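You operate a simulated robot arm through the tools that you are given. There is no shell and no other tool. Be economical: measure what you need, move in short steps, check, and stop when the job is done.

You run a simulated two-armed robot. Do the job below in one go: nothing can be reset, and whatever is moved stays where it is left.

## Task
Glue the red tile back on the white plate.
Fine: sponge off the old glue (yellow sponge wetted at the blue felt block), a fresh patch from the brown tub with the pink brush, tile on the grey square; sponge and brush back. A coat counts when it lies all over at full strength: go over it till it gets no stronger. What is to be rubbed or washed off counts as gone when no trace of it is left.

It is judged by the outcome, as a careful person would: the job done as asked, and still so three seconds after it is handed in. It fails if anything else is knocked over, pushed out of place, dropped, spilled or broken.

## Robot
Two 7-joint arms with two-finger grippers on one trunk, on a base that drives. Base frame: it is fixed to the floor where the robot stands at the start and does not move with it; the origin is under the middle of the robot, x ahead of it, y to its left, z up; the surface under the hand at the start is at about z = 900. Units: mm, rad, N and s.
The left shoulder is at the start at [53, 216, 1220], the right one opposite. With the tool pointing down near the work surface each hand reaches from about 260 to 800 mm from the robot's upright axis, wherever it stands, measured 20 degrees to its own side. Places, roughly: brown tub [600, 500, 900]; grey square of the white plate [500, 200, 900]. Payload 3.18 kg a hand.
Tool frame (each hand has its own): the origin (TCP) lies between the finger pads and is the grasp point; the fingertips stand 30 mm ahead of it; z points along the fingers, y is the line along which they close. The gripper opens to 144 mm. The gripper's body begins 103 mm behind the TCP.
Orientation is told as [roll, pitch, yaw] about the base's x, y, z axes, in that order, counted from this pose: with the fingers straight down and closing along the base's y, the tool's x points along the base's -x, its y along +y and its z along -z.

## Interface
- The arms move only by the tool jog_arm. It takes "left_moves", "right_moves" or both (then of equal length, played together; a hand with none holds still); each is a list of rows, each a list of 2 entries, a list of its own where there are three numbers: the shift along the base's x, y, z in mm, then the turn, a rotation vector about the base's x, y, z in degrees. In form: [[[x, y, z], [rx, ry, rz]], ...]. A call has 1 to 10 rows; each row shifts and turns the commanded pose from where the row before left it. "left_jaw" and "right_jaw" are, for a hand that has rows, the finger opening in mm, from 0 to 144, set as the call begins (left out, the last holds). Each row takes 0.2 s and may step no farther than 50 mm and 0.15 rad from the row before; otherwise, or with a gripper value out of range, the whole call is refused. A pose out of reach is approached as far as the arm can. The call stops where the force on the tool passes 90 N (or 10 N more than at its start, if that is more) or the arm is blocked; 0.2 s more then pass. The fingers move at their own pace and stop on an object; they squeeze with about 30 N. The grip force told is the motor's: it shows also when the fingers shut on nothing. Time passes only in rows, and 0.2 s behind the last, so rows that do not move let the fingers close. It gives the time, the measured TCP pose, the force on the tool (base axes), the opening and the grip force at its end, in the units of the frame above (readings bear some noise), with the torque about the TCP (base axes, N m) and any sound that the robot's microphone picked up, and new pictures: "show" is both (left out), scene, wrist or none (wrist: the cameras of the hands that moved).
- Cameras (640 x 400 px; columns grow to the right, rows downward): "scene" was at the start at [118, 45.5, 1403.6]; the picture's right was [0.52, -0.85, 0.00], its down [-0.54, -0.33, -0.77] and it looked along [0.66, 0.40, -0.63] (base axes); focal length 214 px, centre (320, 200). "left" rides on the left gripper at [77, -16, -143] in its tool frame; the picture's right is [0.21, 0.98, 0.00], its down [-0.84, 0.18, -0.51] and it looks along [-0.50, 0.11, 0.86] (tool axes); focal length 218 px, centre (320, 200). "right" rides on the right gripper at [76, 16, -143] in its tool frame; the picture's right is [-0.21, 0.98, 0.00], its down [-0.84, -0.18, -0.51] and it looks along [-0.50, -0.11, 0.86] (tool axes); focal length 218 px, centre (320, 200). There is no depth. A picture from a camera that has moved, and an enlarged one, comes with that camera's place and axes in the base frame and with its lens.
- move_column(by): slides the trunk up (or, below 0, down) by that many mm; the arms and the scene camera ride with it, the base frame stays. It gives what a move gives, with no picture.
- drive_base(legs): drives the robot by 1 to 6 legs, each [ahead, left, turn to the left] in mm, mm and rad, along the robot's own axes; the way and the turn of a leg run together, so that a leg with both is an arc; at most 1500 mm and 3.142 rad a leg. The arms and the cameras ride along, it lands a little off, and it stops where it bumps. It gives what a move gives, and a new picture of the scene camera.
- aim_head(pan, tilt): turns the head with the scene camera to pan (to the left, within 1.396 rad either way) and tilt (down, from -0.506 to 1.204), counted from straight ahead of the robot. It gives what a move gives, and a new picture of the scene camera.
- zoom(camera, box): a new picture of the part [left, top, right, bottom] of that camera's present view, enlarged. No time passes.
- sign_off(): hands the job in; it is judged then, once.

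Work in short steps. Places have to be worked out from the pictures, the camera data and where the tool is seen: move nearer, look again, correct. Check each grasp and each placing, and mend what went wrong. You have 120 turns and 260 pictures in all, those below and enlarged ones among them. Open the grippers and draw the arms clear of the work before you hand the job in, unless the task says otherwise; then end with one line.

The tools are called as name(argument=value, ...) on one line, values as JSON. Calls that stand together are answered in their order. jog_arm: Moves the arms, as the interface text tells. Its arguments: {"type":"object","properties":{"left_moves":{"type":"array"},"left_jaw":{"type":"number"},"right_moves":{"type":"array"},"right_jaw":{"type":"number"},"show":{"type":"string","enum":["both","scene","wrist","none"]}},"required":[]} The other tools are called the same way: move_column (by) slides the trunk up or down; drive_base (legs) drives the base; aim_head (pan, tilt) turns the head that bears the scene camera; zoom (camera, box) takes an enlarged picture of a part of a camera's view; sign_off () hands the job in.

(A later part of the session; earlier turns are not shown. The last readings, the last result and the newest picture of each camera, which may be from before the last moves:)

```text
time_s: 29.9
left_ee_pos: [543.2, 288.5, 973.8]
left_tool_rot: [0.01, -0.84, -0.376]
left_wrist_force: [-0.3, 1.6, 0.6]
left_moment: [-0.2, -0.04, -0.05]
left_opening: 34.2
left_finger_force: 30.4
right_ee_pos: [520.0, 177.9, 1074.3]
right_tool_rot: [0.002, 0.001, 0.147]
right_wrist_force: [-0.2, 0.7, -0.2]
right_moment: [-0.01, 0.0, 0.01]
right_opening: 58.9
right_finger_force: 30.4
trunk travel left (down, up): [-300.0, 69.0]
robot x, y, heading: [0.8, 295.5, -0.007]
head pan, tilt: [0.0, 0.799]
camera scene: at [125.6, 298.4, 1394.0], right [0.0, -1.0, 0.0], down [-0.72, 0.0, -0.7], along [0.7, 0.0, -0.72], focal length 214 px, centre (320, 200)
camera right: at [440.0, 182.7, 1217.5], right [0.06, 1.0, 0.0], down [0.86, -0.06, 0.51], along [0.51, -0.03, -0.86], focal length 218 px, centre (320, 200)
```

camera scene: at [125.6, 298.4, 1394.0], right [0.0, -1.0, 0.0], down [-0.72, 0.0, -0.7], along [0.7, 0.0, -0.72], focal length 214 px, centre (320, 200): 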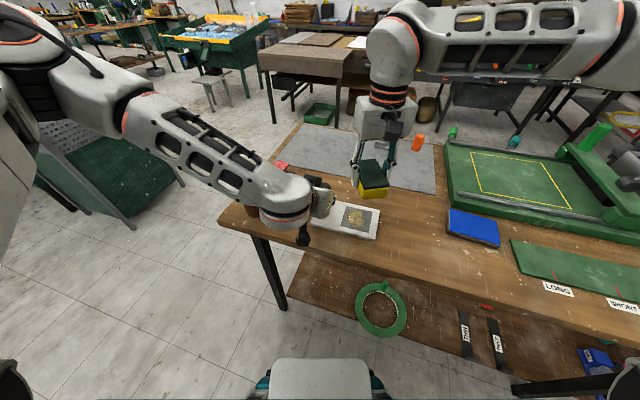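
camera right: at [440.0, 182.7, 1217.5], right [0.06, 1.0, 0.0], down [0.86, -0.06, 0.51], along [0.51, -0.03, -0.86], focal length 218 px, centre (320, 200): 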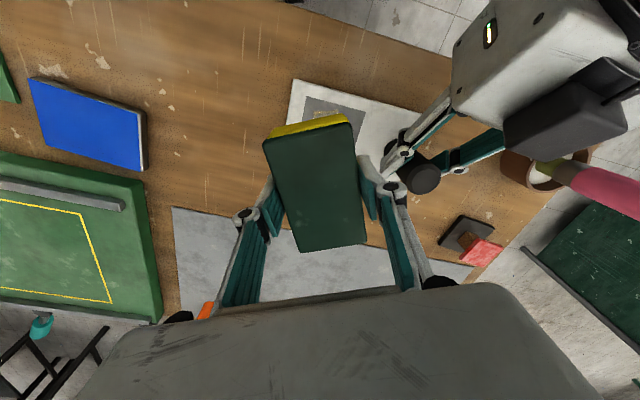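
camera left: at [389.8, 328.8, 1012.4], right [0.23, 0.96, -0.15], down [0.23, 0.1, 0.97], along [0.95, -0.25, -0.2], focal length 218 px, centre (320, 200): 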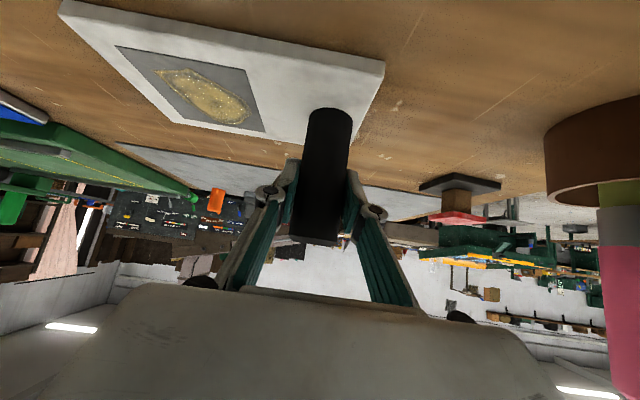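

Clearance to the left hand looks adequate (~60 mm). I shift to the square and descend to just above the plate.

jog_arm(right_moves=[[[0, 12, -25], [0, 0, 0]], [[0, 0, -40], [0, 0, 0]], [[0, 0, -40], [0, 0, 0]], [[0, 0, 0], [0, 0, 0]]])

zoom(camera="scene", box=[290, 160, 418, 240])

```text
time_s: 30.9
left_ee_pos: [542.0, 286.6, 973.9]
left_tool_rot: [0.009, -0.842, -0.376]
left_wrist_force: [0.0, 0.2, 0.0]
left_moment: [-0.03, -0.02, -0.01]
left_opening: 34.3
left_finger_force: 29.9
right_ee_pos: [518.1, 187.5, 970.5]
right_tool_rot: [0.001, -0.002, 0.146]
right_wrist_force: [-0.3, 0.2, -0.4]
right_moment: [-0.01, -0.03, 0.0]
right_opening: 58.9
right_finger_force: 29.8
trunk travel left (down, up): [-300.0, 69.0]
robot x, y, heading: [2.4, 299.1, 0.007]
head pan, tilt: [0.0, 0.799]
camera scene: at [125.6, 298.1, 1394.1], right [0.0, -1.0, 0.0], down [-0.72, 0.0, -0.7], along [0.7, 0.0, -0.72], focal length 214 px, centre (320, 200)
camera right: at [439.0, 192.8, 1112.9], right [0.07, 1.0, 0.0], down [0.86, -0.06, 0.51], along [0.51, -0.03, -0.86], focal length 218 px, centre (320, 200)
```

scene: 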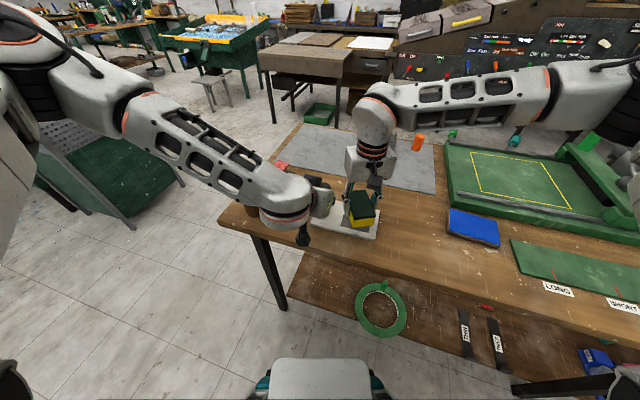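
right: 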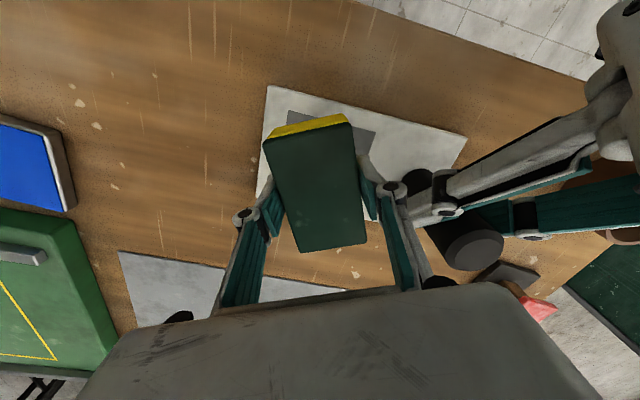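

```text
5.00 times, centred on (354, 200) of scene
camera zoom: at [125.6, 298.1, 1394.1], right [0.0, -1.0, 0.0], down [-0.72, 0.0, -0.7], along [0.7, 0.0, -0.72], focal length 1072 px, centre (150, 200)
```

zoom: 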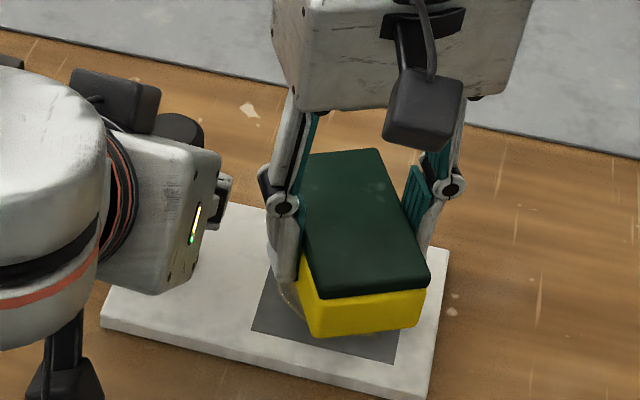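

Sponge hovers ≈18 mm above the square. I lower stepwise to light contact.

jog_arm(right_moves=[[[0, 0, -7], [0, 0, 0]], [[0, 0, -4], [0, 0, 0]], [[0, 0, -3], [0, 0, 0]], [[0, 0, 0], [0, 0, 0]]], show="none")

jog_arm(right_moves=[[[0, 0, -2], [0, 0, 0]], [[0, 0, 0], [0, 0, 0]]], show="none")

jog_arm(right_moves=[[[0, 0, -2], [0, 0, 0]], [[0, 0, 0], [0, 0, 0]]], show="none")

```text
time_s: 31.9
left_ee_pos: [542.5, 286.7, 974.4]
left_tool_rot: [0.01, -0.839, -0.378]
left_wrist_force: [0.2, -0.1, 0.3]
left_moment: [-0.08, -0.03, -0.06]
left_opening: 34.1
left_finger_force: 30.2
right_ee_pos: [518.8, 187.8, 954.7]
right_tool_rot: [0.001, 0.001, 0.146]
right_wrist_force: [-0.4, -0.2, -0.8]
right_moment: [0.02, 0.0, -0.04]
right_opening: 59.0
right_finger_force: 30.2
trunk travel left (down, up): [-300.0, 69.0]
robot x, y, heading: [5.3, 295.9, 0.006]
head pan, tilt: [0.0, 0.799]
```

```text
time_s: 32.5
left_ee_pos: [543.3, 288.5, 974.9]
left_tool_rot: [0.007, -0.84, -0.377]
left_wrist_force: [-0.2, -0.4, 1.0]
left_moment: [-0.03, 0.02, -0.09]
left_opening: 34.3
left_finger_force: 30.0
right_ee_pos: [520.2, 189.3, 953.0]
right_tool_rot: [0.003, -0.001, 0.145]
right_wrist_force: [0.7, 0.1, -0.4]
right_moment: [-0.01, 0.0, 0.03]
right_opening: 58.9
right_finger_force: 30.0
trunk travel left (down, up): [-300.0, 69.0]
robot x, y, heading: [1.9, 297.8, -0.002]
head pan, tilt: [0.0, 0.799]
```

```text
time_s: 33.1
left_ee_pos: [542.9, 287.3, 974.0]
left_tool_rot: [0.01, -0.842, -0.376]
left_wrist_force: [0.5, -0.1, 0.0]
left_moment: [-0.06, 0.0, 0.02]
left_opening: 34.4
left_finger_force: 29.7
right_ee_pos: [518.5, 188.4, 952.2]
right_tool_rot: [0.001, 0.001, 0.144]
right_wrist_force: [0.3, 0.3, 4.5]
right_moment: [0.07, 0.17, 0.06]
right_opening: 58.8
right_finger_force: 29.7
trunk travel left (down, up): [-300.0, 69.0]
robot x, y, heading: [3.8, 296.4, -0.001]
head pan, tilt: [0.0, 0.799]
```

Contact at 952 (4.5 N). I press 1 mm more and rub gently in x and y.

jog_arm(right_moves=[[[0, 0, -1], [0, 0, 0]], [[10, 0, 0], [0, 0, 0]], [[-10, 5, 0], [0, 0, 0]], [[-10, 0, 0], [0, 0, 0]], [[10, 0, 0], [0, 0, 0]], [[10, 0, 0], [0, 0, 0]], [[0, -10, 0], [0, 0, 0]], [[-10, -5, 0], [0, 0, 0]], [[-10, 0, 0], [0, 0, 0]], [[10, 5, 0], [0, 0, 0]]], show="scene")

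```text
time_s: 35.3
left_ee_pos: [542.5, 288.6, 973.8]
left_tool_rot: [0.01, -0.841, -0.376]
left_wrist_force: [3.5, 3.2, -4.1]
left_moment: [-0.04, 0.14, -0.1]
left_opening: 34.1
left_finger_force: 30.0
right_ee_pos: [516.0, 183.6, 951.2]
right_tool_rot: [0.001, -0.001, 0.146]
right_wrist_force: [-4.9, -4.1, 14.2]
right_moment: [0.05, -0.27, -0.05]
right_opening: 58.9
right_finger_force: 30.1
trunk travel left (down, up): [-300.0, 69.0]
robot x, y, heading: [1.5, 292.7, 0.002]
head pan, tilt: [0.0, 0.799]
camera scene: at [124.8, 298.3, 1394.2], right [0.0, -1.0, 0.0], down [-0.72, 0.0, -0.7], along [0.7, 0.0, -0.72], focal length 214 px, centre (320, 200)
```

scene: 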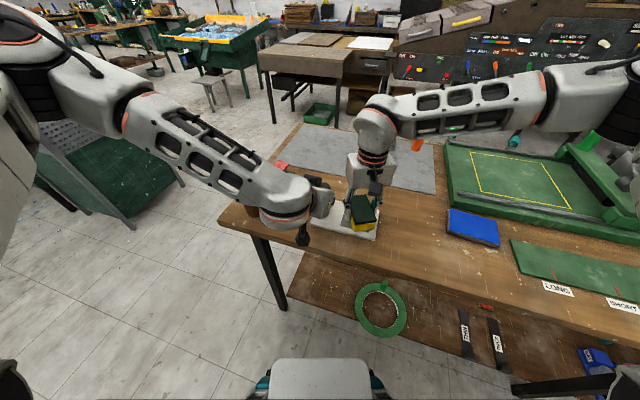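

Working: normal 14 N, friction ~6 N taken up by the left hand. I do more strokes covering slightly more, then lift to inspect.

jog_arm(right_moves=[[[12, 4, 0], [0, 0, 0]], [[-12, 5, 0], [0, 0, 0]], [[-14, 0, 0], [0, 0, 0]], [[14, 0, 0], [0, 0, 0]], [[14, 0, 0], [0, 0, 0]], [[-14, -10, 0], [0, 0, 0]], [[-14, -4, 0], [0, 0, 0]], [[14, 5, 0], [0, 0, 0]], [[0, 10, 0], [0, 0, 0]], [[0, -8, 0], [0, 0, 0]]], show="none")

jog_arm(right_moves=[[[0, -5, 35], [0, 0, 0]], [[0, -40, 20], [0, 0, 0]], [[0, -45, 0], [0, 0, 0]], [[0, 0, 0], [0, 0, 0]]], show="wrist")

zoom(camera="scene", box=[300, 190, 400, 252])

```text
time_s: 37.5
left_ee_pos: [542.0, 287.5, 974.5]
left_tool_rot: [0.007, -0.843, -0.377]
left_wrist_force: [2.4, -3.1, -5.0]
left_moment: [-0.04, -0.02, 0.24]
left_opening: 34.3
left_finger_force: 30.2
right_ee_pos: [517.6, 186.0, 950.5]
right_tool_rot: [0.004, -0.001, 0.149]
right_wrist_force: [-0.8, 8.5, 18.9]
right_moment: [0.17, 0.22, -0.05]
right_opening: 58.9
right_finger_force: 30.2
trunk travel left (down, up): [-300.0, 69.0]
robot x, y, heading: [1.9, 293.2, 0.003]
head pan, tilt: [0.0, 0.799]
```

```text
time_s: 38.5
left_ee_pos: [543.6, 287.3, 974.0]
left_tool_rot: [0.008, -0.843, -0.378]
left_wrist_force: [-0.2, 1.1, 1.7]
left_moment: [-0.37, -0.06, -0.12]
left_opening: 34.4
left_finger_force: 29.8
right_ee_pos: [519.5, 96.8, 1005.8]
right_tool_rot: [0.002, -0.001, 0.145]
right_wrist_force: [0.3, -0.7, -0.8]
right_moment: [-0.01, 0.02, -0.01]
right_opening: 59.0
right_finger_force: 30.1
trunk travel left (down, up): [-300.0, 69.0]
robot x, y, heading: [-0.4, 296.9, 0.001]
head pan, tilt: [0.0, 0.799]
camera right: at [438.8, 101.1, 1147.5], right [0.06, 1.0, 0.0], down [0.86, -0.06, 0.51], along [0.51, -0.03, -0.86], focal length 218 px, centre (320, 200)
```

right: 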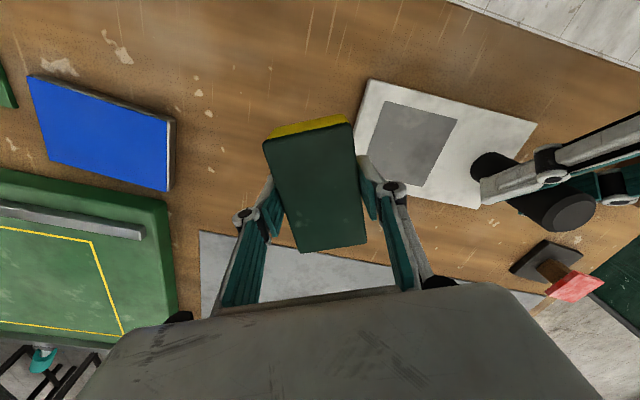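

```text
6.40 times, centred on (350, 221) of scene
camera zoom: at [125.7, 298.7, 1394.0], right [0.0, -1.0, 0.0], down [-0.72, 0.0, -0.7], along [0.7, 0.0, -0.72], focal length 1373 px, centre (128, 66)
```

zoom: 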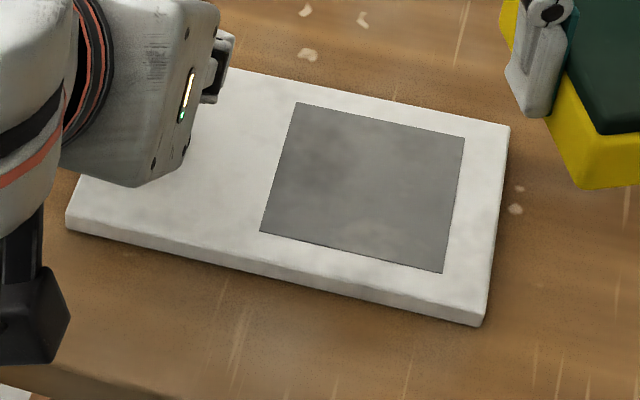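

Glue looks gone; I enlarge to check for traces.

zoom(camera="scene", box=[338, 204, 378, 236])

zoom(camera="right", box=[350, 80, 480, 200])

```text
12.50 times, centred on (358, 220) of scene
camera zoom: at [125.7, 298.7, 1394.0], right [0.0, -1.0, 0.0], down [-0.72, 0.0, -0.7], along [0.7, 0.0, -0.72], focal length 2681 px, centre (-155, -50)
```

zoom: 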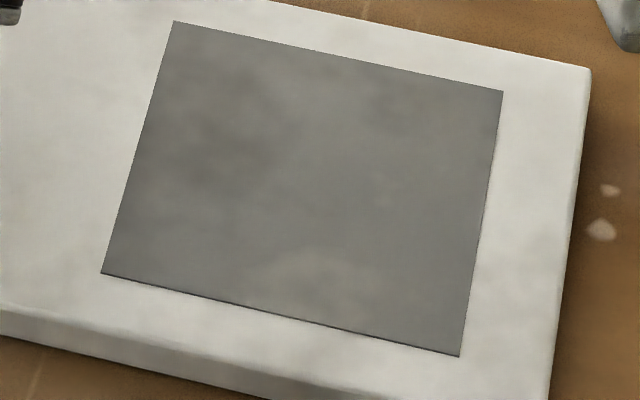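

```text
3.33 times, centred on (415, 140) of right
camera zoom: at [438.8, 101.1, 1147.5], right [0.06, 1.0, 0.0], down [0.86, -0.06, 0.51], along [0.51, -0.03, -0.86], focal length 728 px, centre (3, 400)
```

zoom: 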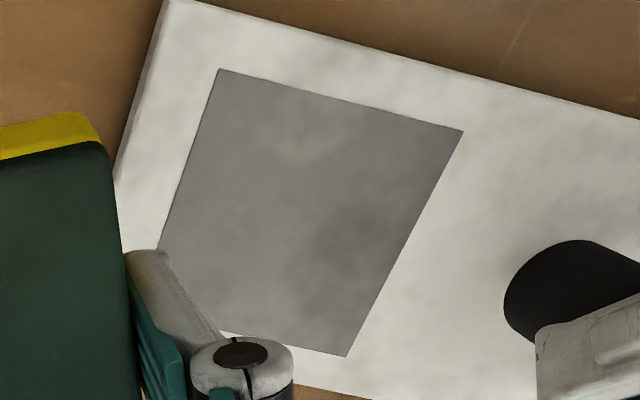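

A faint yellowish shade remains near the front of the square (≈(494,195)). I go back and rub that part again.

jog_arm(right_moves=[[[-7, 45, 0], [0, 0, 0]], [[-7, 44, 0], [0, 0, 0]], [[0, 0, -35], [0, 0, 0]], [[0, 0, -17], [0, 0, 0]], [[0, 0, -3], [0, 0, 0]], [[0, 0, 0], [0, 0, 0]]], show="none")

jog_arm(right_moves=[[[-12, 0, 0], [0, 0, 0]], [[12, 4, 0], [0, 0, 0]], [[-12, 0, 0], [0, 0, 0]], [[12, -4, 0], [0, 0, 0]], [[-12, -4, 0], [0, 0, 0]], [[12, 0, 0], [0, 0, 0]], [[12, 4, 0], [0, 0, 0]], [[-12, 4, 0], [0, 0, 0]], [[-12, 0, 0], [0, 0, 0]], [[12, -4, 0], [0, 0, 0]]], show="none")

jog_arm(right_moves=[[[-10, 0, 0], [0, 0, 0]], [[0, 6, 0], [0, 0, 0]], [[0, -12, 0], [0, 0, 0]], [[-5, 6, 0], [0, 0, 0]], [[15, 0, 0], [0, 0, 0]], [[0, 5, 0], [0, 0, 0]], [[0, -10, 0], [0, 0, 0]], [[12, 5, 0], [0, 0, 0]], [[0, 5, 0], [0, 0, 0]], [[0, -5, 0], [0, 0, 0]]], show="none")

jog_arm(right_moves=[[[0, -5, 35], [0, 0, 0]], [[0, -40, 20], [0, 0, 0]], [[0, -45, 0], [0, 0, 0]], [[0, 0, 0], [0, 0, 0]]], show="none")

zoom(camera="scene", box=[338, 204, 378, 236])

```text
time_s: 39.9
left_ee_pos: [542.5, 287.9, 974.3]
left_tool_rot: [0.009, -0.841, -0.378]
left_wrist_force: [1.9, -1.6, 0.3]
left_moment: [-0.1, 0.04, 0.05]
left_opening: 34.5
left_finger_force: 29.9
right_ee_pos: [505.2, 185.8, 951.7]
right_tool_rot: [0.001, -0.002, 0.145]
right_wrist_force: [-1.0, 0.5, 6.5]
right_moment: [-0.07, 0.06, 0.06]
right_opening: 58.9
right_finger_force: 30.2
trunk travel left (down, up): [-300.0, 69.0]
robot x, y, heading: [3.1, 297.5, 0.001]
head pan, tilt: [0.0, 0.799]
```

```text
time_s: 42.1
left_ee_pos: [542.9, 288.4, 974.6]
left_tool_rot: [0.009, -0.843, -0.378]
left_wrist_force: [2.1, -1.7, -1.6]
left_moment: [-0.11, 0.07, -0.08]
left_opening: 34.2
left_finger_force: 30.1
right_ee_pos: [503.5, 185.8, 951.6]
right_tool_rot: [0.002, 0.003, 0.146]
right_wrist_force: [-4.4, 0.8, 10.8]
right_moment: [0.1, -0.16, 0.05]
right_opening: 59.0
right_finger_force: 30.2
trunk travel left (down, up): [-300.0, 69.0]
robot x, y, heading: [2.4, 298.2, -0.002]
head pan, tilt: [0.0, 0.799]
```

```text
time_s: 44.3
left_ee_pos: [543.0, 288.3, 974.2]
left_tool_rot: [0.007, -0.842, -0.377]
left_wrist_force: [1.0, -0.4, -0.1]
left_moment: [-0.1, 0.04, 0.02]
left_opening: 34.2
left_finger_force: 29.9
right_ee_pos: [516.1, 186.7, 951.0]
right_tool_rot: [0.004, -0.001, 0.146]
right_wrist_force: [0.7, 4.3, 7.6]
right_moment: [0.02, 0.03, -0.02]
right_opening: 58.9
right_finger_force: 29.9
trunk travel left (down, up): [-300.0, 69.0]
robot x, y, heading: [0.3, 299.6, 0.001]
head pan, tilt: [0.0, 0.799]
```

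```text
time_s: 45.3
left_ee_pos: [544.2, 286.9, 974.6]
left_tool_rot: [0.01, -0.843, -0.378]
left_wrist_force: [-0.7, 1.2, 2.0]
left_moment: [-0.18, 0.1, -0.16]
left_opening: 34.3
left_finger_force: 30.4
right_ee_pos: [516.7, 95.1, 1006.7]
right_tool_rot: [0.0, 0.0, 0.144]
right_wrist_force: [0.0, -0.7, -1.1]
right_moment: [-0.01, 0.01, 0.03]
right_opening: 59.0
right_finger_force: 30.5
trunk travel left (down, up): [-300.0, 69.0]
robot x, y, heading: [-2.0, 294.2, -0.005]
head pan, tilt: [0.0, 0.799]
```

```text
12.50 times, centred on (358, 220) of scene
camera zoom: at [125.6, 298.6, 1394.1], right [0.0, -1.0, 0.0], down [-0.72, 0.0, -0.7], along [0.7, 0.0, -0.72], focal length 2681 px, centre (-155, -50)
```

zoom: 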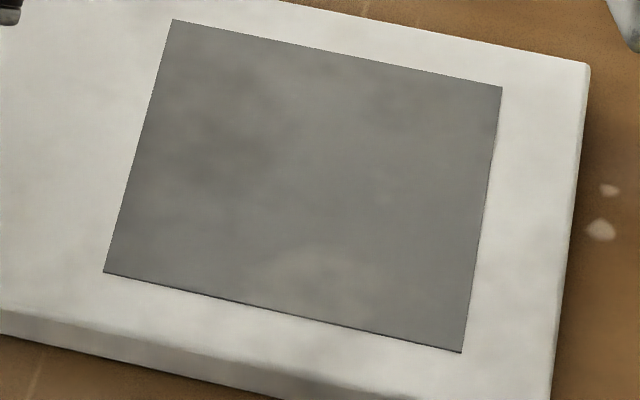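

Unchanged after much rubbing, so that shade is just the square's own mottling: the glue is gone. I carry the sponge back to its place, turning to yaw -110.7° again.

jog_arm(right_moves=[[[-9, -7, 8], [0, 0, -8.5]], [[-9, -7, 8], [0, 0, -8.5]], [[-9, -7, 0], [0, 0, -8.5]], [[-9, -7, 0], [0, 0, -8.5]], [[-9, -7, 0], [0, 0, -8.5]], [[-9, -7, 0], [0, 0, -8.5]], [[-9, -7, 0], [0, 0, -8.5]], [[-9, -7, 0], [0, 0, -8.5]], [[-9, -6, 0], [0, 0, -8.5]], [[-9, -6, 0], [0, 0, -8.5]]], show="none")

jog_arm(right_moves=[[[-9, -6, 0], [0, 0, -8.5]], [[-9, -6, 0], [0, 0, -8.5]], [[-10, -7, 0], [0, 0, -8.5]], [[-10, -7, 0], [0, 0, -8.5]], [[0, 0, 0], [0, 0, 0]]])

```text
time_s: 47.5
left_ee_pos: [543.8, 287.4, 974.5]
left_tool_rot: [0.007, -0.841, -0.377]
left_wrist_force: [-1.3, 0.0, 2.7]
left_moment: [0.01, -0.07, 0.13]
left_opening: 34.1
left_finger_force: 29.7
right_ee_pos: [426.0, 27.9, 1020.9]
right_tool_rot: [0.001, 0.001, -1.342]
right_wrist_force: [-0.7, -0.5, -0.1]
right_moment: [0.02, -0.01, 0.0]
right_opening: 58.8
right_finger_force: 30.0
trunk travel left (down, up): [-300.0, 69.0]
robot x, y, heading: [4.7, 299.1, 0.001]
head pan, tilt: [0.0, 0.799]
```

```text
time_s: 48.7
left_ee_pos: [543.3, 287.3, 974.6]
left_tool_rot: [0.007, -0.842, -0.378]
left_wrist_force: [-0.5, 0.4, 2.1]
left_moment: [-0.1, 0.09, -0.13]
left_opening: 34.1
left_finger_force: 30.1
right_ee_pos: [388.6, -0.2, 1021.3]
right_tool_rot: [0.001, 0.0, -1.934]
right_wrist_force: [0.1, -0.2, -1.2]
right_moment: [0.01, 0.0, 0.03]
right_opening: 58.8
right_finger_force: 29.8
trunk travel left (down, up): [-300.0, 69.0]
robot x, y, heading: [-2.3, 292.4, -0.003]
head pan, tilt: [0.0, 0.799]
camera scene: at [125.3, 298.2, 1394.1], right [0.0, -1.0, 0.0], down [-0.72, 0.0, -0.7], along [0.7, 0.0, -0.72], focal length 214 px, centre (320, 200)
camera right: at [429.1, 66.0, 1164.0], right [0.84, -0.54, 0.0], down [-0.47, -0.72, 0.51], along [-0.27, -0.43, -0.86], focal length 218 px, centre (320, 200)
```

scene: 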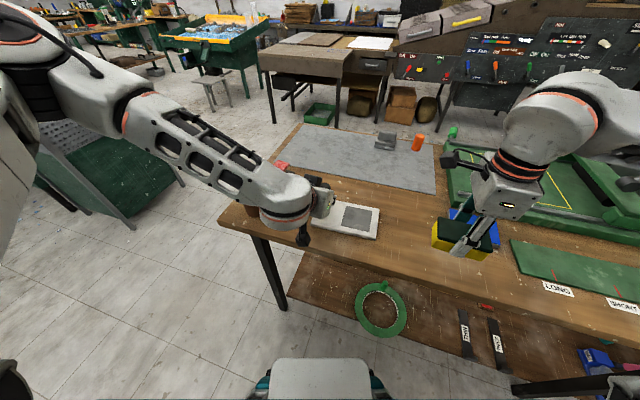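
right: 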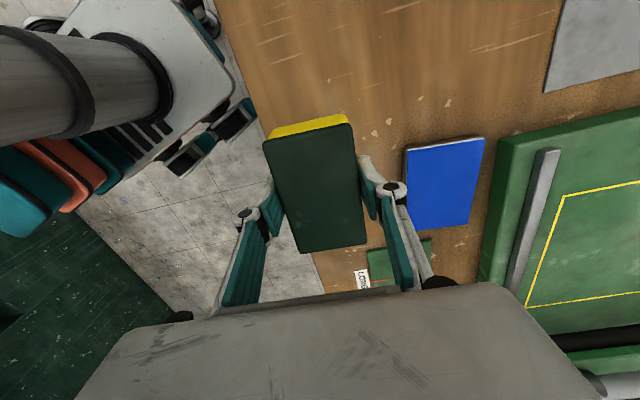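

Above home. I lower until the table is felt (expected TCP ≈940).

jog_arm(right_moves=[[[0, 1, -35], [0, 0, 0]], [[0, 0, -35], [0, 0, 0]], [[0, 0, -8], [0, 0, 0]], [[0, 0, -2], [0, 0, 0]], [[0, 0, 0], [0, 0, 0]]], show="none")

jog_arm(right_moves=[[[0, 0, -1], [0, 0, 0]], [[0, 0, 0], [0, 0, 0]]], show="none")

```text
time_s: 49.9
left_ee_pos: [543.4, 287.7, 975.0]
left_tool_rot: [0.008, -0.841, -0.376]
left_wrist_force: [-0.4, 0.7, 1.3]
left_moment: [-0.09, 0.06, -0.13]
left_opening: 34.4
left_finger_force: 30.7
right_ee_pos: [388.6, 2.0, 941.3]
right_tool_rot: [0.004, -0.002, -1.931]
right_wrist_force: [0.4, 0.6, -0.3]
right_moment: [0.03, -0.01, -0.02]
right_opening: 58.8
right_finger_force: 30.3
trunk travel left (down, up): [-300.0, 69.0]
robot x, y, heading: [0.6, 298.6, -0.002]
head pan, tilt: [0.0, 0.799]
```

```text
time_s: 50.5
left_ee_pos: [542.8, 287.2, 974.4]
left_tool_rot: [0.009, -0.84, -0.378]
left_wrist_force: [-0.3, 0.6, 2.2]
left_moment: [-0.08, 0.04, -0.11]
left_opening: 34.4
left_finger_force: 29.9
right_ee_pos: [388.6, 2.4, 941.1]
right_tool_rot: [0.002, 0.001, -1.932]
right_wrist_force: [0.4, -0.3, -0.3]
right_moment: [-0.02, 0.0, 0.02]
right_opening: 58.8
right_finger_force: 30.4
trunk travel left (down, up): [-300.0, 69.0]
robot x, y, heading: [-1.9, 296.0, 0.003]
head pan, tilt: [0.0, 0.799]
```

jog_arm(right_moves=[[[0, 0, -1], [0, 0, 0]], [[0, 0, -1], [0, 0, 0]], [[0, 0, 0], [0, 0, 0]]], show="none")

```text
time_s: 51.3
left_ee_pos: [543.0, 286.9, 974.0]
left_tool_rot: [0.007, -0.84, -0.377]
left_wrist_force: [0.8, -0.8, 1.2]
left_moment: [-0.09, 0.0, -0.08]
left_opening: 34.1
left_finger_force: 30.4
right_ee_pos: [389.6, 2.0, 938.3]
right_tool_rot: [0.001, 0.0, -1.932]
right_wrist_force: [-0.8, 0.2, 0.5]
right_moment: [-0.08, 0.06, -0.03]
right_opening: 58.8
right_finger_force: 29.7
trunk travel left (down, up): [-300.0, 69.0]
robot x, y, heading: [-1.9, 295.7, -0.005]
head pan, tilt: [0.0, 0.799]
```

Nearly touching; one more millimetre, then I open the jaw.

jog_arm(right_moves=[[[0, 0, -1], [0, 0, 0]], [[0, 0, 0], [0, 0, 0]]], show="none")

jog_arm(right_moves=[[[0, 0, 0], [0, 0, 0]], [[0, 0, 0], [0, 0, 0]]], right_jaw=110, show="none")

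jog_arm(right_moves=[[[0, 0, 40], [0, 0, 0]], [[0, 0, 45], [0, 0, 0]], [[0, 0, 45], [0, 0, 0]], [[0, 0, 45], [0, 0, 0]]])

```text
time_s: 51.9
left_ee_pos: [542.2, 288.5, 973.8]
left_tool_rot: [0.01, -0.842, -0.378]
left_wrist_force: [-0.3, -0.2, -0.3]
left_moment: [-0.01, 0.04, 0.03]
left_opening: 34.0
left_finger_force: 30.2
right_ee_pos: [388.3, 2.9, 939.3]
right_tool_rot: [0.004, 0.003, -1.933]
right_wrist_force: [-1.8, -3.0, 16.3]
right_moment: [-0.13, 0.25, -0.01]
right_opening: 58.7
right_finger_force: 29.7
trunk travel left (down, up): [-300.0, 69.0]
robot x, y, heading: [-0.9, 294.8, 0.004]
head pan, tilt: [0.0, 0.799]
```

```text
time_s: 52.5
left_ee_pos: [544.3, 287.0, 973.8]
left_tool_rot: [0.01, -0.844, -0.377]
left_wrist_force: [0.7, -0.3, 0.7]
left_moment: [-0.12, 0.01, -0.08]
left_opening: 34.1
left_finger_force: 30.1
right_ee_pos: [389.0, 2.3, 937.8]
right_tool_rot: [0.002, -0.002, -1.932]
right_wrist_force: [0.1, 0.0, -1.4]
right_moment: [0.02, 0.03, -0.01]
right_opening: 110.2
right_finger_force: 0.0
trunk travel left (down, up): [-300.0, 69.0]
robot x, y, heading: [-0.5, 301.4, 0.001]
head pan, tilt: [0.0, 0.799]
```

```text
time_s: 53.5
left_ee_pos: [542.4, 288.5, 974.9]
left_tool_rot: [0.008, -0.841, -0.376]
left_wrist_force: [-1.5, 1.7, 2.5]
left_moment: [-0.16, 0.12, -0.14]
left_opening: 34.2
left_finger_force: 30.0
right_ee_pos: [386.8, 2.3, 1112.3]
right_tool_rot: [0.001, 0.001, -1.932]
right_wrist_force: [0.2, 0.1, -0.3]
right_moment: [-0.05, -0.01, 0.0]
right_opening: 109.9
right_finger_force: 0.1
trunk travel left (down, up): [-300.0, 69.0]
robot x, y, heading: [-1.2, 294.8, 0.001]
head pan, tilt: [0.0, 0.799]
camera scene: at [125.2, 298.7, 1394.1], right [0.0, -1.0, 0.0], down [-0.72, 0.0, -0.7], along [0.7, 0.0, -0.72], focal length 214 px, centre (320, 200)
camera right: at [428.3, 68.3, 1256.1], right [0.84, -0.54, 0.0], down [-0.47, -0.72, 0.51], along [-0.27, -0.43, -0.86], focal length 218 px, centre (320, 200)
```

scene: 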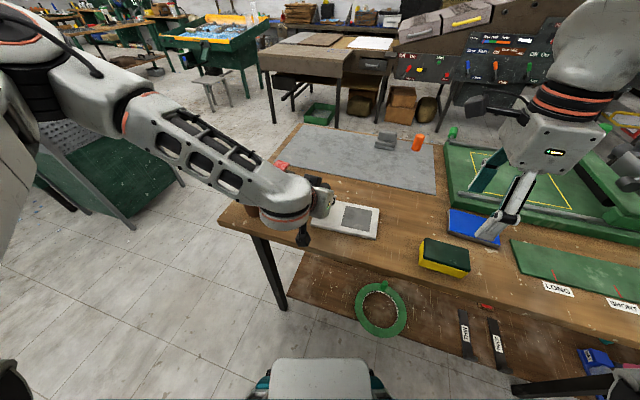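
right: 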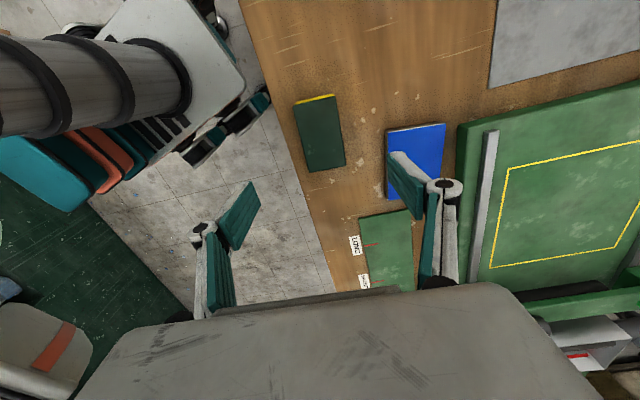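

Sponge is back in place. Now I release the handle and draw the left hand back along its approach, so the right hand can fetch the brush.

jog_arm(left_moves=[[[0, 0, 0], [0, 0, 0]], [[0, 0, 0], [0, 0, 0]], [[-26, 10, 25], [0, 0, 0]], [[-26, 10, 25], [0, 0, 0]], [[-27, 11, 25], [0, 0, 0]], [[0, 5, 45], [0, 0, 0]], [[0, 10, 45], [0, 0, 7]], [[0, 20, 40], [0, 0, 7]], [[0, 30, 30], [0, 0, 7]], [[0, 40, 20], [0, 7, 0]]], left_jaw=90)

```text
time_s: 55.7
left_ee_pos: [466.1, 425.8, 1228.8]
left_tool_rot: [0.003, -0.718, -0.005]
left_wrist_force: [0.0, 1.1, -0.6]
left_moment: [-0.07, -0.01, -0.08]
left_opening: 90.3
left_finger_force: 0.0
right_ee_pos: [388.6, 5.9, 1114.0]
right_tool_rot: [0.001, -0.004, -1.931]
right_wrist_force: [-0.6, 0.4, 0.0]
right_moment: [-0.08, 0.02, -0.02]
right_opening: 109.9
right_finger_force: 0.0
trunk travel left (down, up): [-300.0, 69.0]
robot x, y, heading: [0.6, 297.6, 0.001]
head pan, tilt: [0.0, 0.799]
camera scene: at [125.7, 301.4, 1394.0], right [0.0, -1.0, 0.0], down [-0.72, 0.0, -0.7], along [0.7, 0.0, -0.72], focal length 214 px, centre (320, 200)
camera left: at [312.8, 409.0, 1287.1], right [-0.15, 0.98, -0.13], down [0.3, 0.18, 0.94], along [0.94, 0.1, -0.32], focal length 218 px, centre (320, 200)
```

scene: 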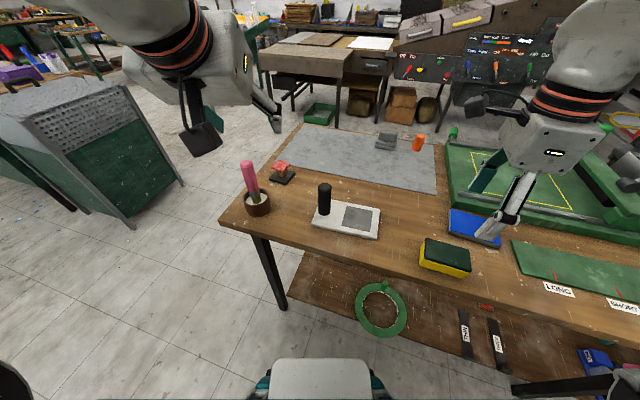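
left: 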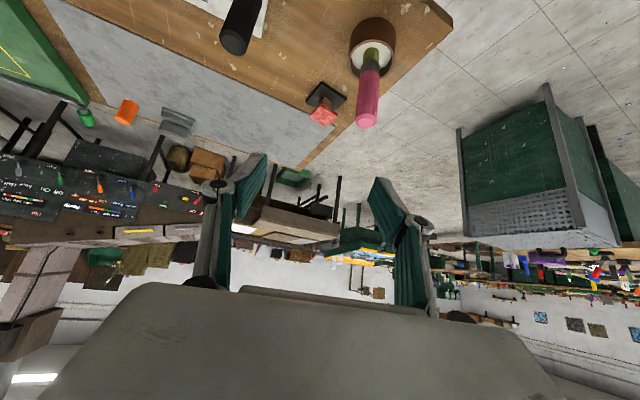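

I park the left hand up at the left, levelling it, and meanwhile look closely at tub, brush and tile with the scene camera.

jog_arm(left_moves=[[[0, 25, 20], [0, 8.4, 0]], [[0, 25, 20], [0, 8.4, 0]], [[0, 25, 20], [0, 8.4, 0]], [[-20, 25, 10], [0, 8.4, 0]], [[-40, 20, 0], [0, 7, 0]], [[-45, 10, 0], [0, 0, 0]], [[-45, 0, 0], [0, 0, 0]], [[-40, 0, 0], [0, 0, 0]]], show="scene")

zoom(camera="scene", box=[210, 145, 338, 225])

```text
time_s: 57.5
left_ee_pos: [272.9, 554.0, 1301.2]
left_tool_rot: [0.001, -0.012, -0.003]
left_wrist_force: [0.8, 0.0, -0.8]
left_moment: [0.0, -0.05, 0.02]
left_opening: 90.1
left_finger_force: 0.0
right_ee_pos: [387.1, 3.0, 1111.9]
right_tool_rot: [0.001, 0.0, -1.931]
right_wrist_force: [-0.5, 0.7, -0.9]
right_moment: [0.02, 0.01, 0.0]
right_opening: 110.4
right_finger_force: 0.1
trunk travel left (down, up): [-300.0, 69.0]
robot x, y, heading: [-1.7, 294.2, 0.001]
head pan, tilt: [0.0, 0.799]
camera scene: at [124.7, 298.5, 1394.2], right [0.0, -1.0, 0.0], down [-0.72, 0.0, -0.7], along [0.7, 0.0, -0.72], focal length 214 px, centre (320, 200)
```

scene: 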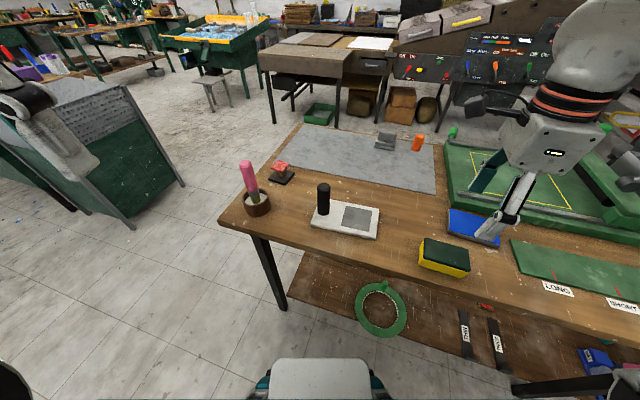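

```text
5.00 times, centred on (274, 185) of scene
camera zoom: at [124.7, 298.5, 1394.2], right [0.0, -1.0, 0.0], down [-0.72, 0.0, -0.7], along [0.7, 0.0, -0.72], focal length 1072 px, centre (550, 275)
```

zoom: 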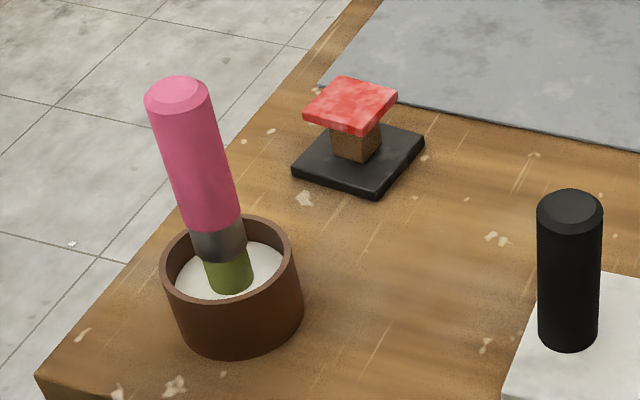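

The brush stands upright near (573,489), pink handle ≈33 mm thick from z≈965 to 1065; tub rim ≈83 mm wide, z≈941. I swing the right hand up and over to look at it from nearer.

jog_arm(right_moves=[[[5, 20, 10], [0, 0, 8.5]], [[5, 20, 10], [0, 0, 8.5]], [[5, 25, 10], [0, 0, 8.5]], [[5, 25, 10], [0, 0, 8.5]], [[5, 25, 10], [0, 0, 8.5]], [[5, 25, 10], [0, 0, 8.5]], [[5, 25, 0], [0, 0, 8.5]], [[5, 25, 0], [0, 0, 8.5]], [[5, 25, 0], [0, 0, 8.5]], [[5, 25, 0], [0, 0, 8.5]]], show="none")

jog_arm(right_moves=[[[10, 35, 0], [0, 0, 8.5]], [[10, 35, 0], [0, 0, 8.5]], [[10, 35, 0], [0, 0, 8.5]], [[10, 30, 0], [0, 0, 8.5]], [[0, 0, 0], [0, 0, 0]]], right_jaw=90)

```text
time_s: 59.7
left_ee_pos: [273.7, 555.1, 1301.3]
left_tool_rot: [0.0, -0.01, -0.006]
left_wrist_force: [-0.3, 0.6, -0.5]
left_moment: [-0.06, 0.01, -0.01]
left_opening: 90.2
left_finger_force: 0.0
right_ee_pos: [438.6, 243.3, 1173.2]
right_tool_rot: [0.002, 0.0, -0.448]
right_wrist_force: [0.8, -0.3, 0.7]
right_moment: [-0.02, -0.01, -0.03]
right_opening: 110.2
right_finger_force: 0.1
trunk travel left (down, up): [-300.0, 69.0]
robot x, y, heading: [0.4, 296.9, -0.001]
head pan, tilt: [0.0, 0.799]
```

```text
time_s: 60.9
left_ee_pos: [274.5, 552.8, 1301.3]
left_tool_rot: [0.001, -0.01, -0.007]
left_wrist_force: [-0.5, -0.5, 0.9]
left_moment: [0.03, -0.01, 0.0]
left_opening: 89.9
left_finger_force: 0.1
right_ee_pos: [480.6, 377.2, 1173.1]
right_tool_rot: [0.001, -0.001, 0.147]
right_wrist_force: [0.7, -0.6, -0.1]
right_moment: [0.06, 0.02, 0.02]
right_opening: 90.0
right_finger_force: 0.1
trunk travel left (down, up): [-300.0, 69.0]
robot x, y, heading: [3.7, 297.2, 0.002]
head pan, tilt: [0.0, 0.799]
camera scene: at [125.5, 297.0, 1394.1], right [0.0, -1.0, 0.0], down [-0.72, 0.0, -0.7], along [0.7, 0.0, -0.72], focal length 214 px, centre (320, 200)
camera right: at [401.0, 381.2, 1315.5], right [0.06, 1.0, 0.0], down [0.86, -0.06, 0.51], along [0.51, -0.03, -0.86], focal length 218 px, centre (320, 200)
```

scene: 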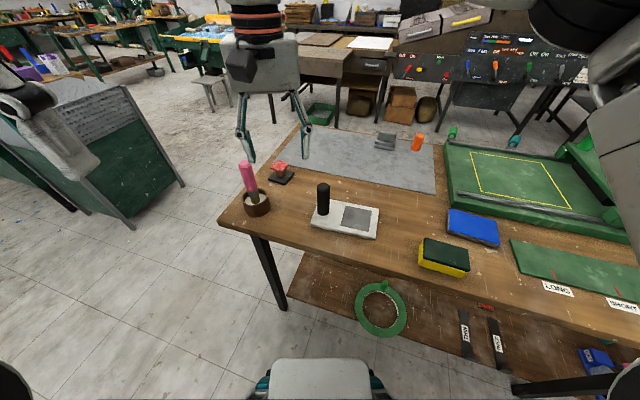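
right: 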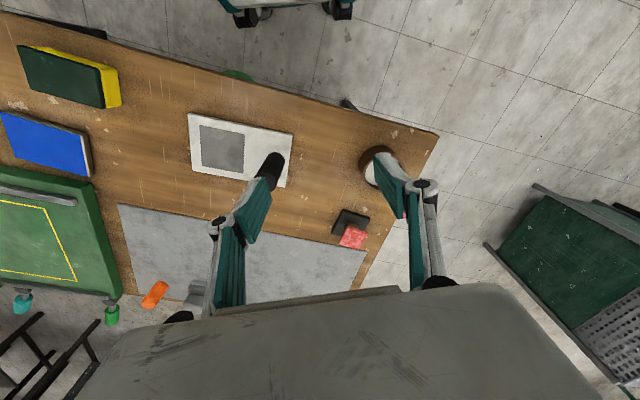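

I move on toward the brush, staying above it and a bit short, so it shows between the fingers.

jog_arm(right_moves=[[[0, 45, 0], [0, 0, 0]], [[0, 45, 0], [0, 0, 0]], [[0, 18, 0], [0, 0, 0]], [[0, 0, 0], [0, 0, 0]]], show="wrist")

zoom(camera="right", box=[230, 100, 410, 215])

```text
time_s: 61.6
left_ee_pos: [273.4, 553.4, 1301.3]
left_tool_rot: [-0.001, -0.01, -0.007]
left_wrist_force: [0.2, 0.5, 0.8]
left_moment: [-0.02, 0.01, 0.04]
left_opening: 90.1
left_finger_force: 0.2
right_ee_pos: [551.9, 399.9, 1227.9]
right_tool_rot: [0.129, -0.008, -0.024]
right_wrist_force: [-0.1, 0.5, 0.2]
right_moment: [0.01, -0.03, -0.01]
right_opening: 90.0
right_finger_force: 0.1
trunk travel left (down, up): [-300.0, 69.0]
robot x, y, heading: [1.8, 294.7, 0.006]
head pan, tilt: [0.0, 0.799]
stopped in row 3 (right hand): the arm was blocked; the commanded pose is now the measured one
camera right: at [472.1, 398.6, 1372.2], right [0.23, 0.96, 0.13], down [0.83, -0.26, 0.49], along [0.51, 0.0, -0.86], focal length 218 px, centre (320, 200)
```

right: 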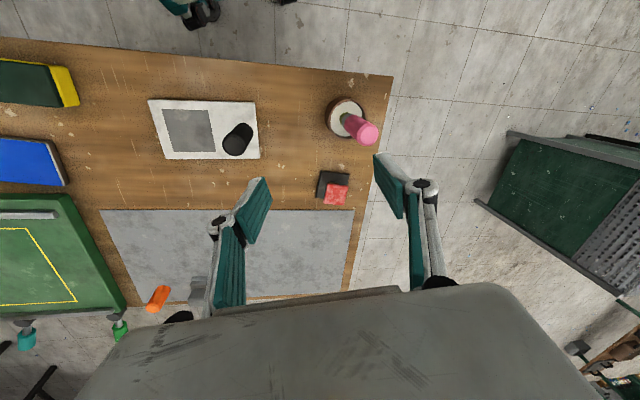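

```text
3.48 times, centred on (320, 158) of right
camera zoom: at [472.1, 398.6, 1372.2], right [0.23, 0.96, 0.13], down [0.83, -0.26, 0.49], along [0.51, 0.0, -0.86], focal length 759 px, centre (320, 348)
```

zoom: 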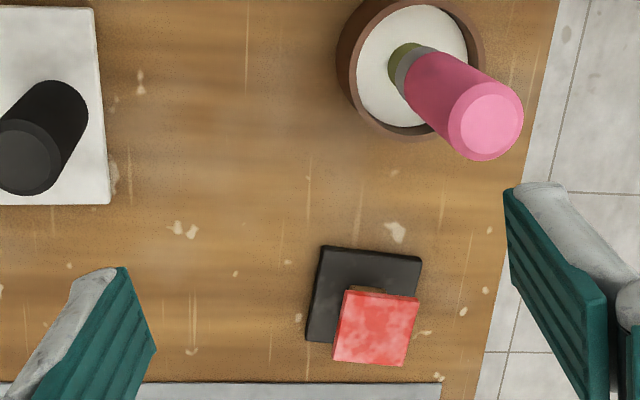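

The right arm is blocked there, so the left hand shall do brush and tile instead. From this view: brush axis (570,489), tub centre (566,487), tile centre ≈(722,437), ~47 mm, top z≈950. I retreat the right arm to the right.

jog_arm(right_moves=[[[-10, -40, 5], [0, 0, 0]], [[-10, -45, 0], [-3.7, 0, 0]], [[-15, -45, 0], [-3.7, 0, 0]], [[-15, -45, 0], [0, 0, 0]], [[-20, -45, 0], [0, 0, 0]], [[-20, -45, 0], [0, 0, 0]], [[-20, -45, 0], [0, 0, 0]], [[-20, -45, 0], [0, 0, 0]], [[-20, -45, 0], [0, 0, 0]]], show="scene")

```text
time_s: 63.6
left_ee_pos: [272.3, 551.9, 1301.3]
left_tool_rot: [0.004, -0.013, -0.007]
left_wrist_force: [0.3, -1.5, -0.6]
left_moment: [0.08, 0.01, 0.0]
left_opening: 89.7
left_finger_force: 0.0
right_ee_pos: [396.4, -1.4, 1233.2]
right_tool_rot: [-0.004, -0.016, -0.015]
right_wrist_force: [0.4, -0.5, 0.8]
right_moment: [0.07, -0.05, 0.0]
right_opening: 90.0
right_finger_force: 0.0
trunk travel left (down, up): [-300.0, 69.0]
robot x, y, heading: [0.6, 294.3, 0.006]
head pan, tilt: [0.0, 0.799]
camera scene: at [124.5, 296.1, 1394.2], right [0.0, -1.0, 0.0], down [-0.72, 0.0, -0.7], along [0.7, 0.0, -0.72], focal length 214 px, centre (320, 200)
```

scene: 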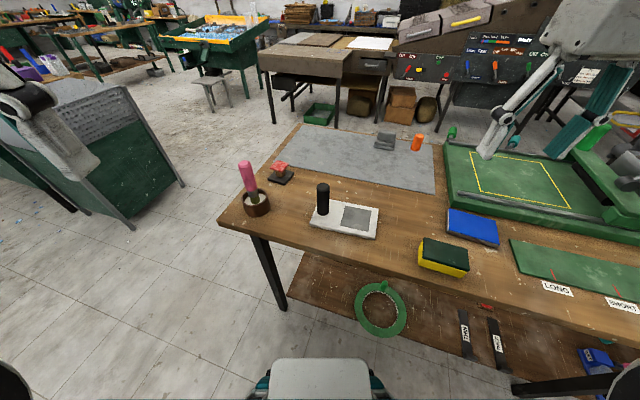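

I bring the left hand above the brush.

jog_arm(left_moves=[[[42, -9, 0], [0, 0, 0]], [[42, -9, 0], [0, 0, 0]], [[42, -9, -10], [0, 0, 0]], [[42, -9, -20], [0, 0, 0]], [[42, -9, -20], [0, 0, 0]], [[42, -9, -25], [0, 0, 0]], [[35, -9, -30], [0, 0, 0]], [[10, 0, -40], [0, 0, 0]], [[0, 0, 0], [0, 0, 0]]], left_jaw=90)

zoom(camera="left", box=[230, 100, 410, 215])

```text
time_s: 65.7
left_ee_pos: [570.3, 488.1, 1156.1]
left_tool_rot: [0.002, -0.012, -0.009]
left_wrist_force: [-0.1, 0.2, 0.6]
left_moment: [0.0, 0.03, 0.01]
left_opening: 90.0
left_finger_force: 0.1
right_ee_pos: [397.3, -0.7, 1233.9]
right_tool_rot: [-0.004, -0.015, -0.014]
right_wrist_force: [-0.4, -0.3, -1.0]
right_moment: [0.03, -0.04, 0.01]
right_opening: 90.1
right_finger_force: 0.1
trunk travel left (down, up): [-300.0, 69.0]
robot x, y, heading: [0.3, 297.3, 0.004]
head pan, tilt: [0.0, 0.799]
camera scene: at [125.1, 297.5, 1394.2], right [0.0, -1.0, 0.0], down [-0.72, 0.0, -0.7], along [0.7, 0.0, -0.72], focal length 214 px, centre (320, 200)
camera left: at [492.7, 471.9, 1297.3], right [-0.2, 0.98, 0.0], down [0.84, 0.17, 0.52], along [0.51, 0.1, -0.86], focal length 218 px, centre (320, 200)
```

scene: 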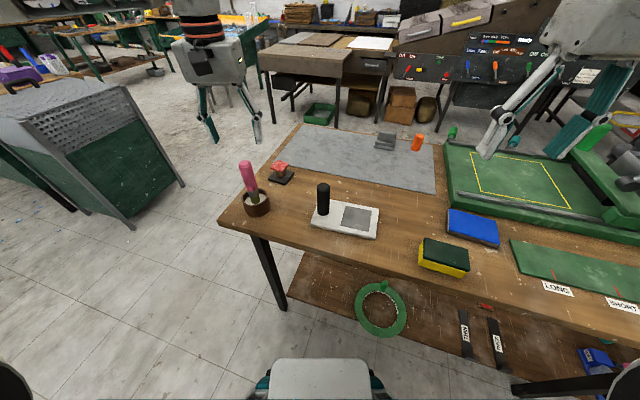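
left: 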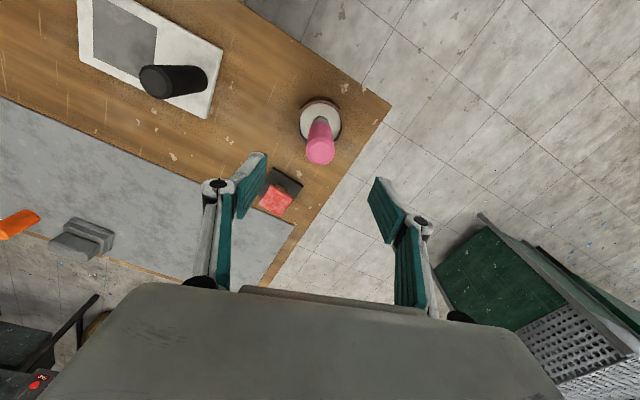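

```text
3.48 times, centred on (320, 158) of left
camera zoom: at [492.7, 471.9, 1297.3], right [-0.2, 0.98, 0.0], down [0.84, 0.17, 0.52], along [0.51, 0.1, -0.86], focal length 759 px, centre (320, 348)
```

zoom: 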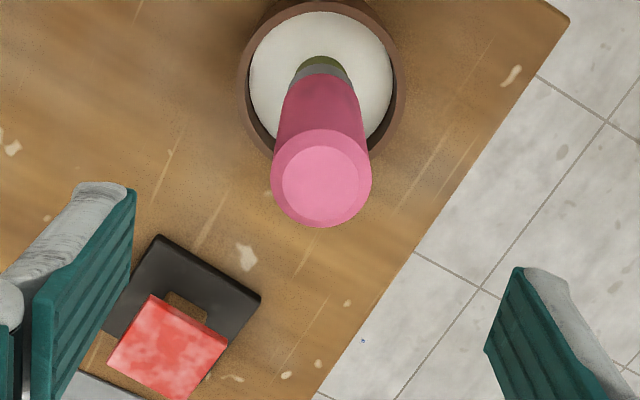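

Brush axis confirmed at (570,487). I descend to TCP z≈1022 around the pink handle and close.

jog_arm(left_moves=[[[0, -1, -45], [0, 0.7, 0.5]], [[0, 0, -45], [0, 0, 0]], [[0, 0, -44], [0, 0, 0]], [[0, 0, 0], [0, 0, 0]]], show="wrist")

jog_arm(left_moves=[[[0, 0, 0], [0, 0, 0]], [[0, 0, 0], [0, 0, 0]], [[0, 0, 0], [0, 0, 0]]], left_jaw=15)

```text
time_s: 66.7
left_ee_pos: [572.5, 487.5, 1022.1]
left_tool_rot: [0.001, -0.001, 0.0]
left_wrist_force: [-0.4, 0.9, -0.3]
left_moment: [0.0, 0.0, -0.01]
left_opening: 89.9
left_finger_force: 0.0
right_ee_pos: [397.8, 1.3, 1235.4]
right_tool_rot: [-0.002, -0.011, -0.017]
right_wrist_force: [0.1, -0.4, 0.2]
right_moment: [0.01, -0.01, -0.01]
right_opening: 90.0
right_finger_force: 0.1
trunk travel left (down, up): [-300.0, 69.0]
robot x, y, heading: [-2.3, 295.3, 0.0]
head pan, tilt: [0.0, 0.799]
camera left: at [496.2, 471.3, 1165.2], right [-0.21, 0.98, 0.0], down [0.84, 0.18, 0.51], along [0.5, 0.11, -0.86], focal length 218 px, centre (320, 200)
```

left: 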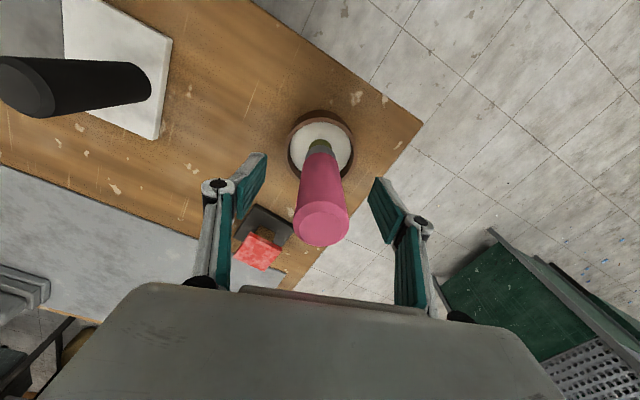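

```text
time_s: 67.5
left_ee_pos: [572.6, 488.6, 1022.8]
left_tool_rot: [0.002, 0.0, 0.003]
left_wrist_force: [0.2, -1.1, -0.2]
left_moment: [-0.01, 0.01, 0.04]
left_opening: 30.4
left_finger_force: 30.5
right_ee_pos: [397.8, 0.2, 1234.0]
right_tool_rot: [-0.005, -0.015, -0.016]
right_wrist_force: [-0.5, -0.8, 0.2]
right_moment: [0.02, 0.01, 0.01]
right_opening: 90.3
right_finger_force: 0.1
trunk travel left (down, up): [-300.0, 69.0]
robot x, y, heading: [-1.3, 297.0, 0.0]
head pan, tilt: [0.0, 0.799]
camera scene: at [125.6, 298.0, 1394.0], right [0.0, -1.0, 0.0], down [-0.72, 0.0, -0.7], along [0.7, 0.0, -0.72], focal length 214 px, centre (320, 200)
camera left: at [496.8, 471.5, 1165.2], right [-0.21, 0.98, 0.0], down [0.84, 0.18, 0.51], along [0.49, 0.11, -0.86], focal length 218 px, centre (320, 200)
```

scene: 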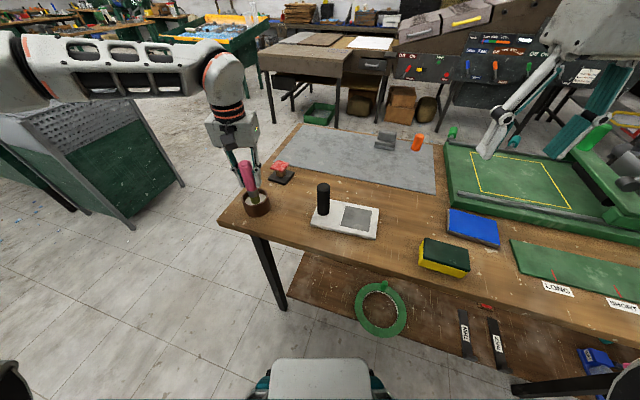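
left: 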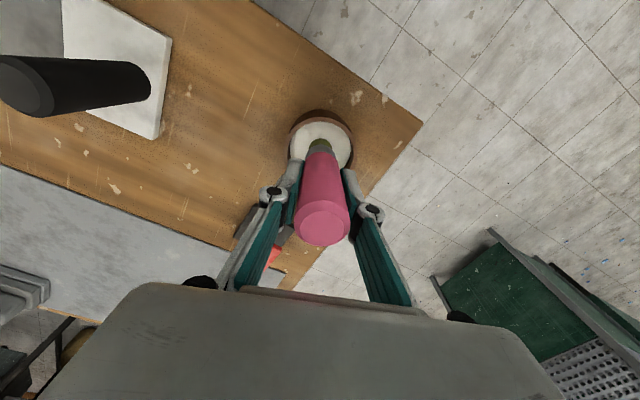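

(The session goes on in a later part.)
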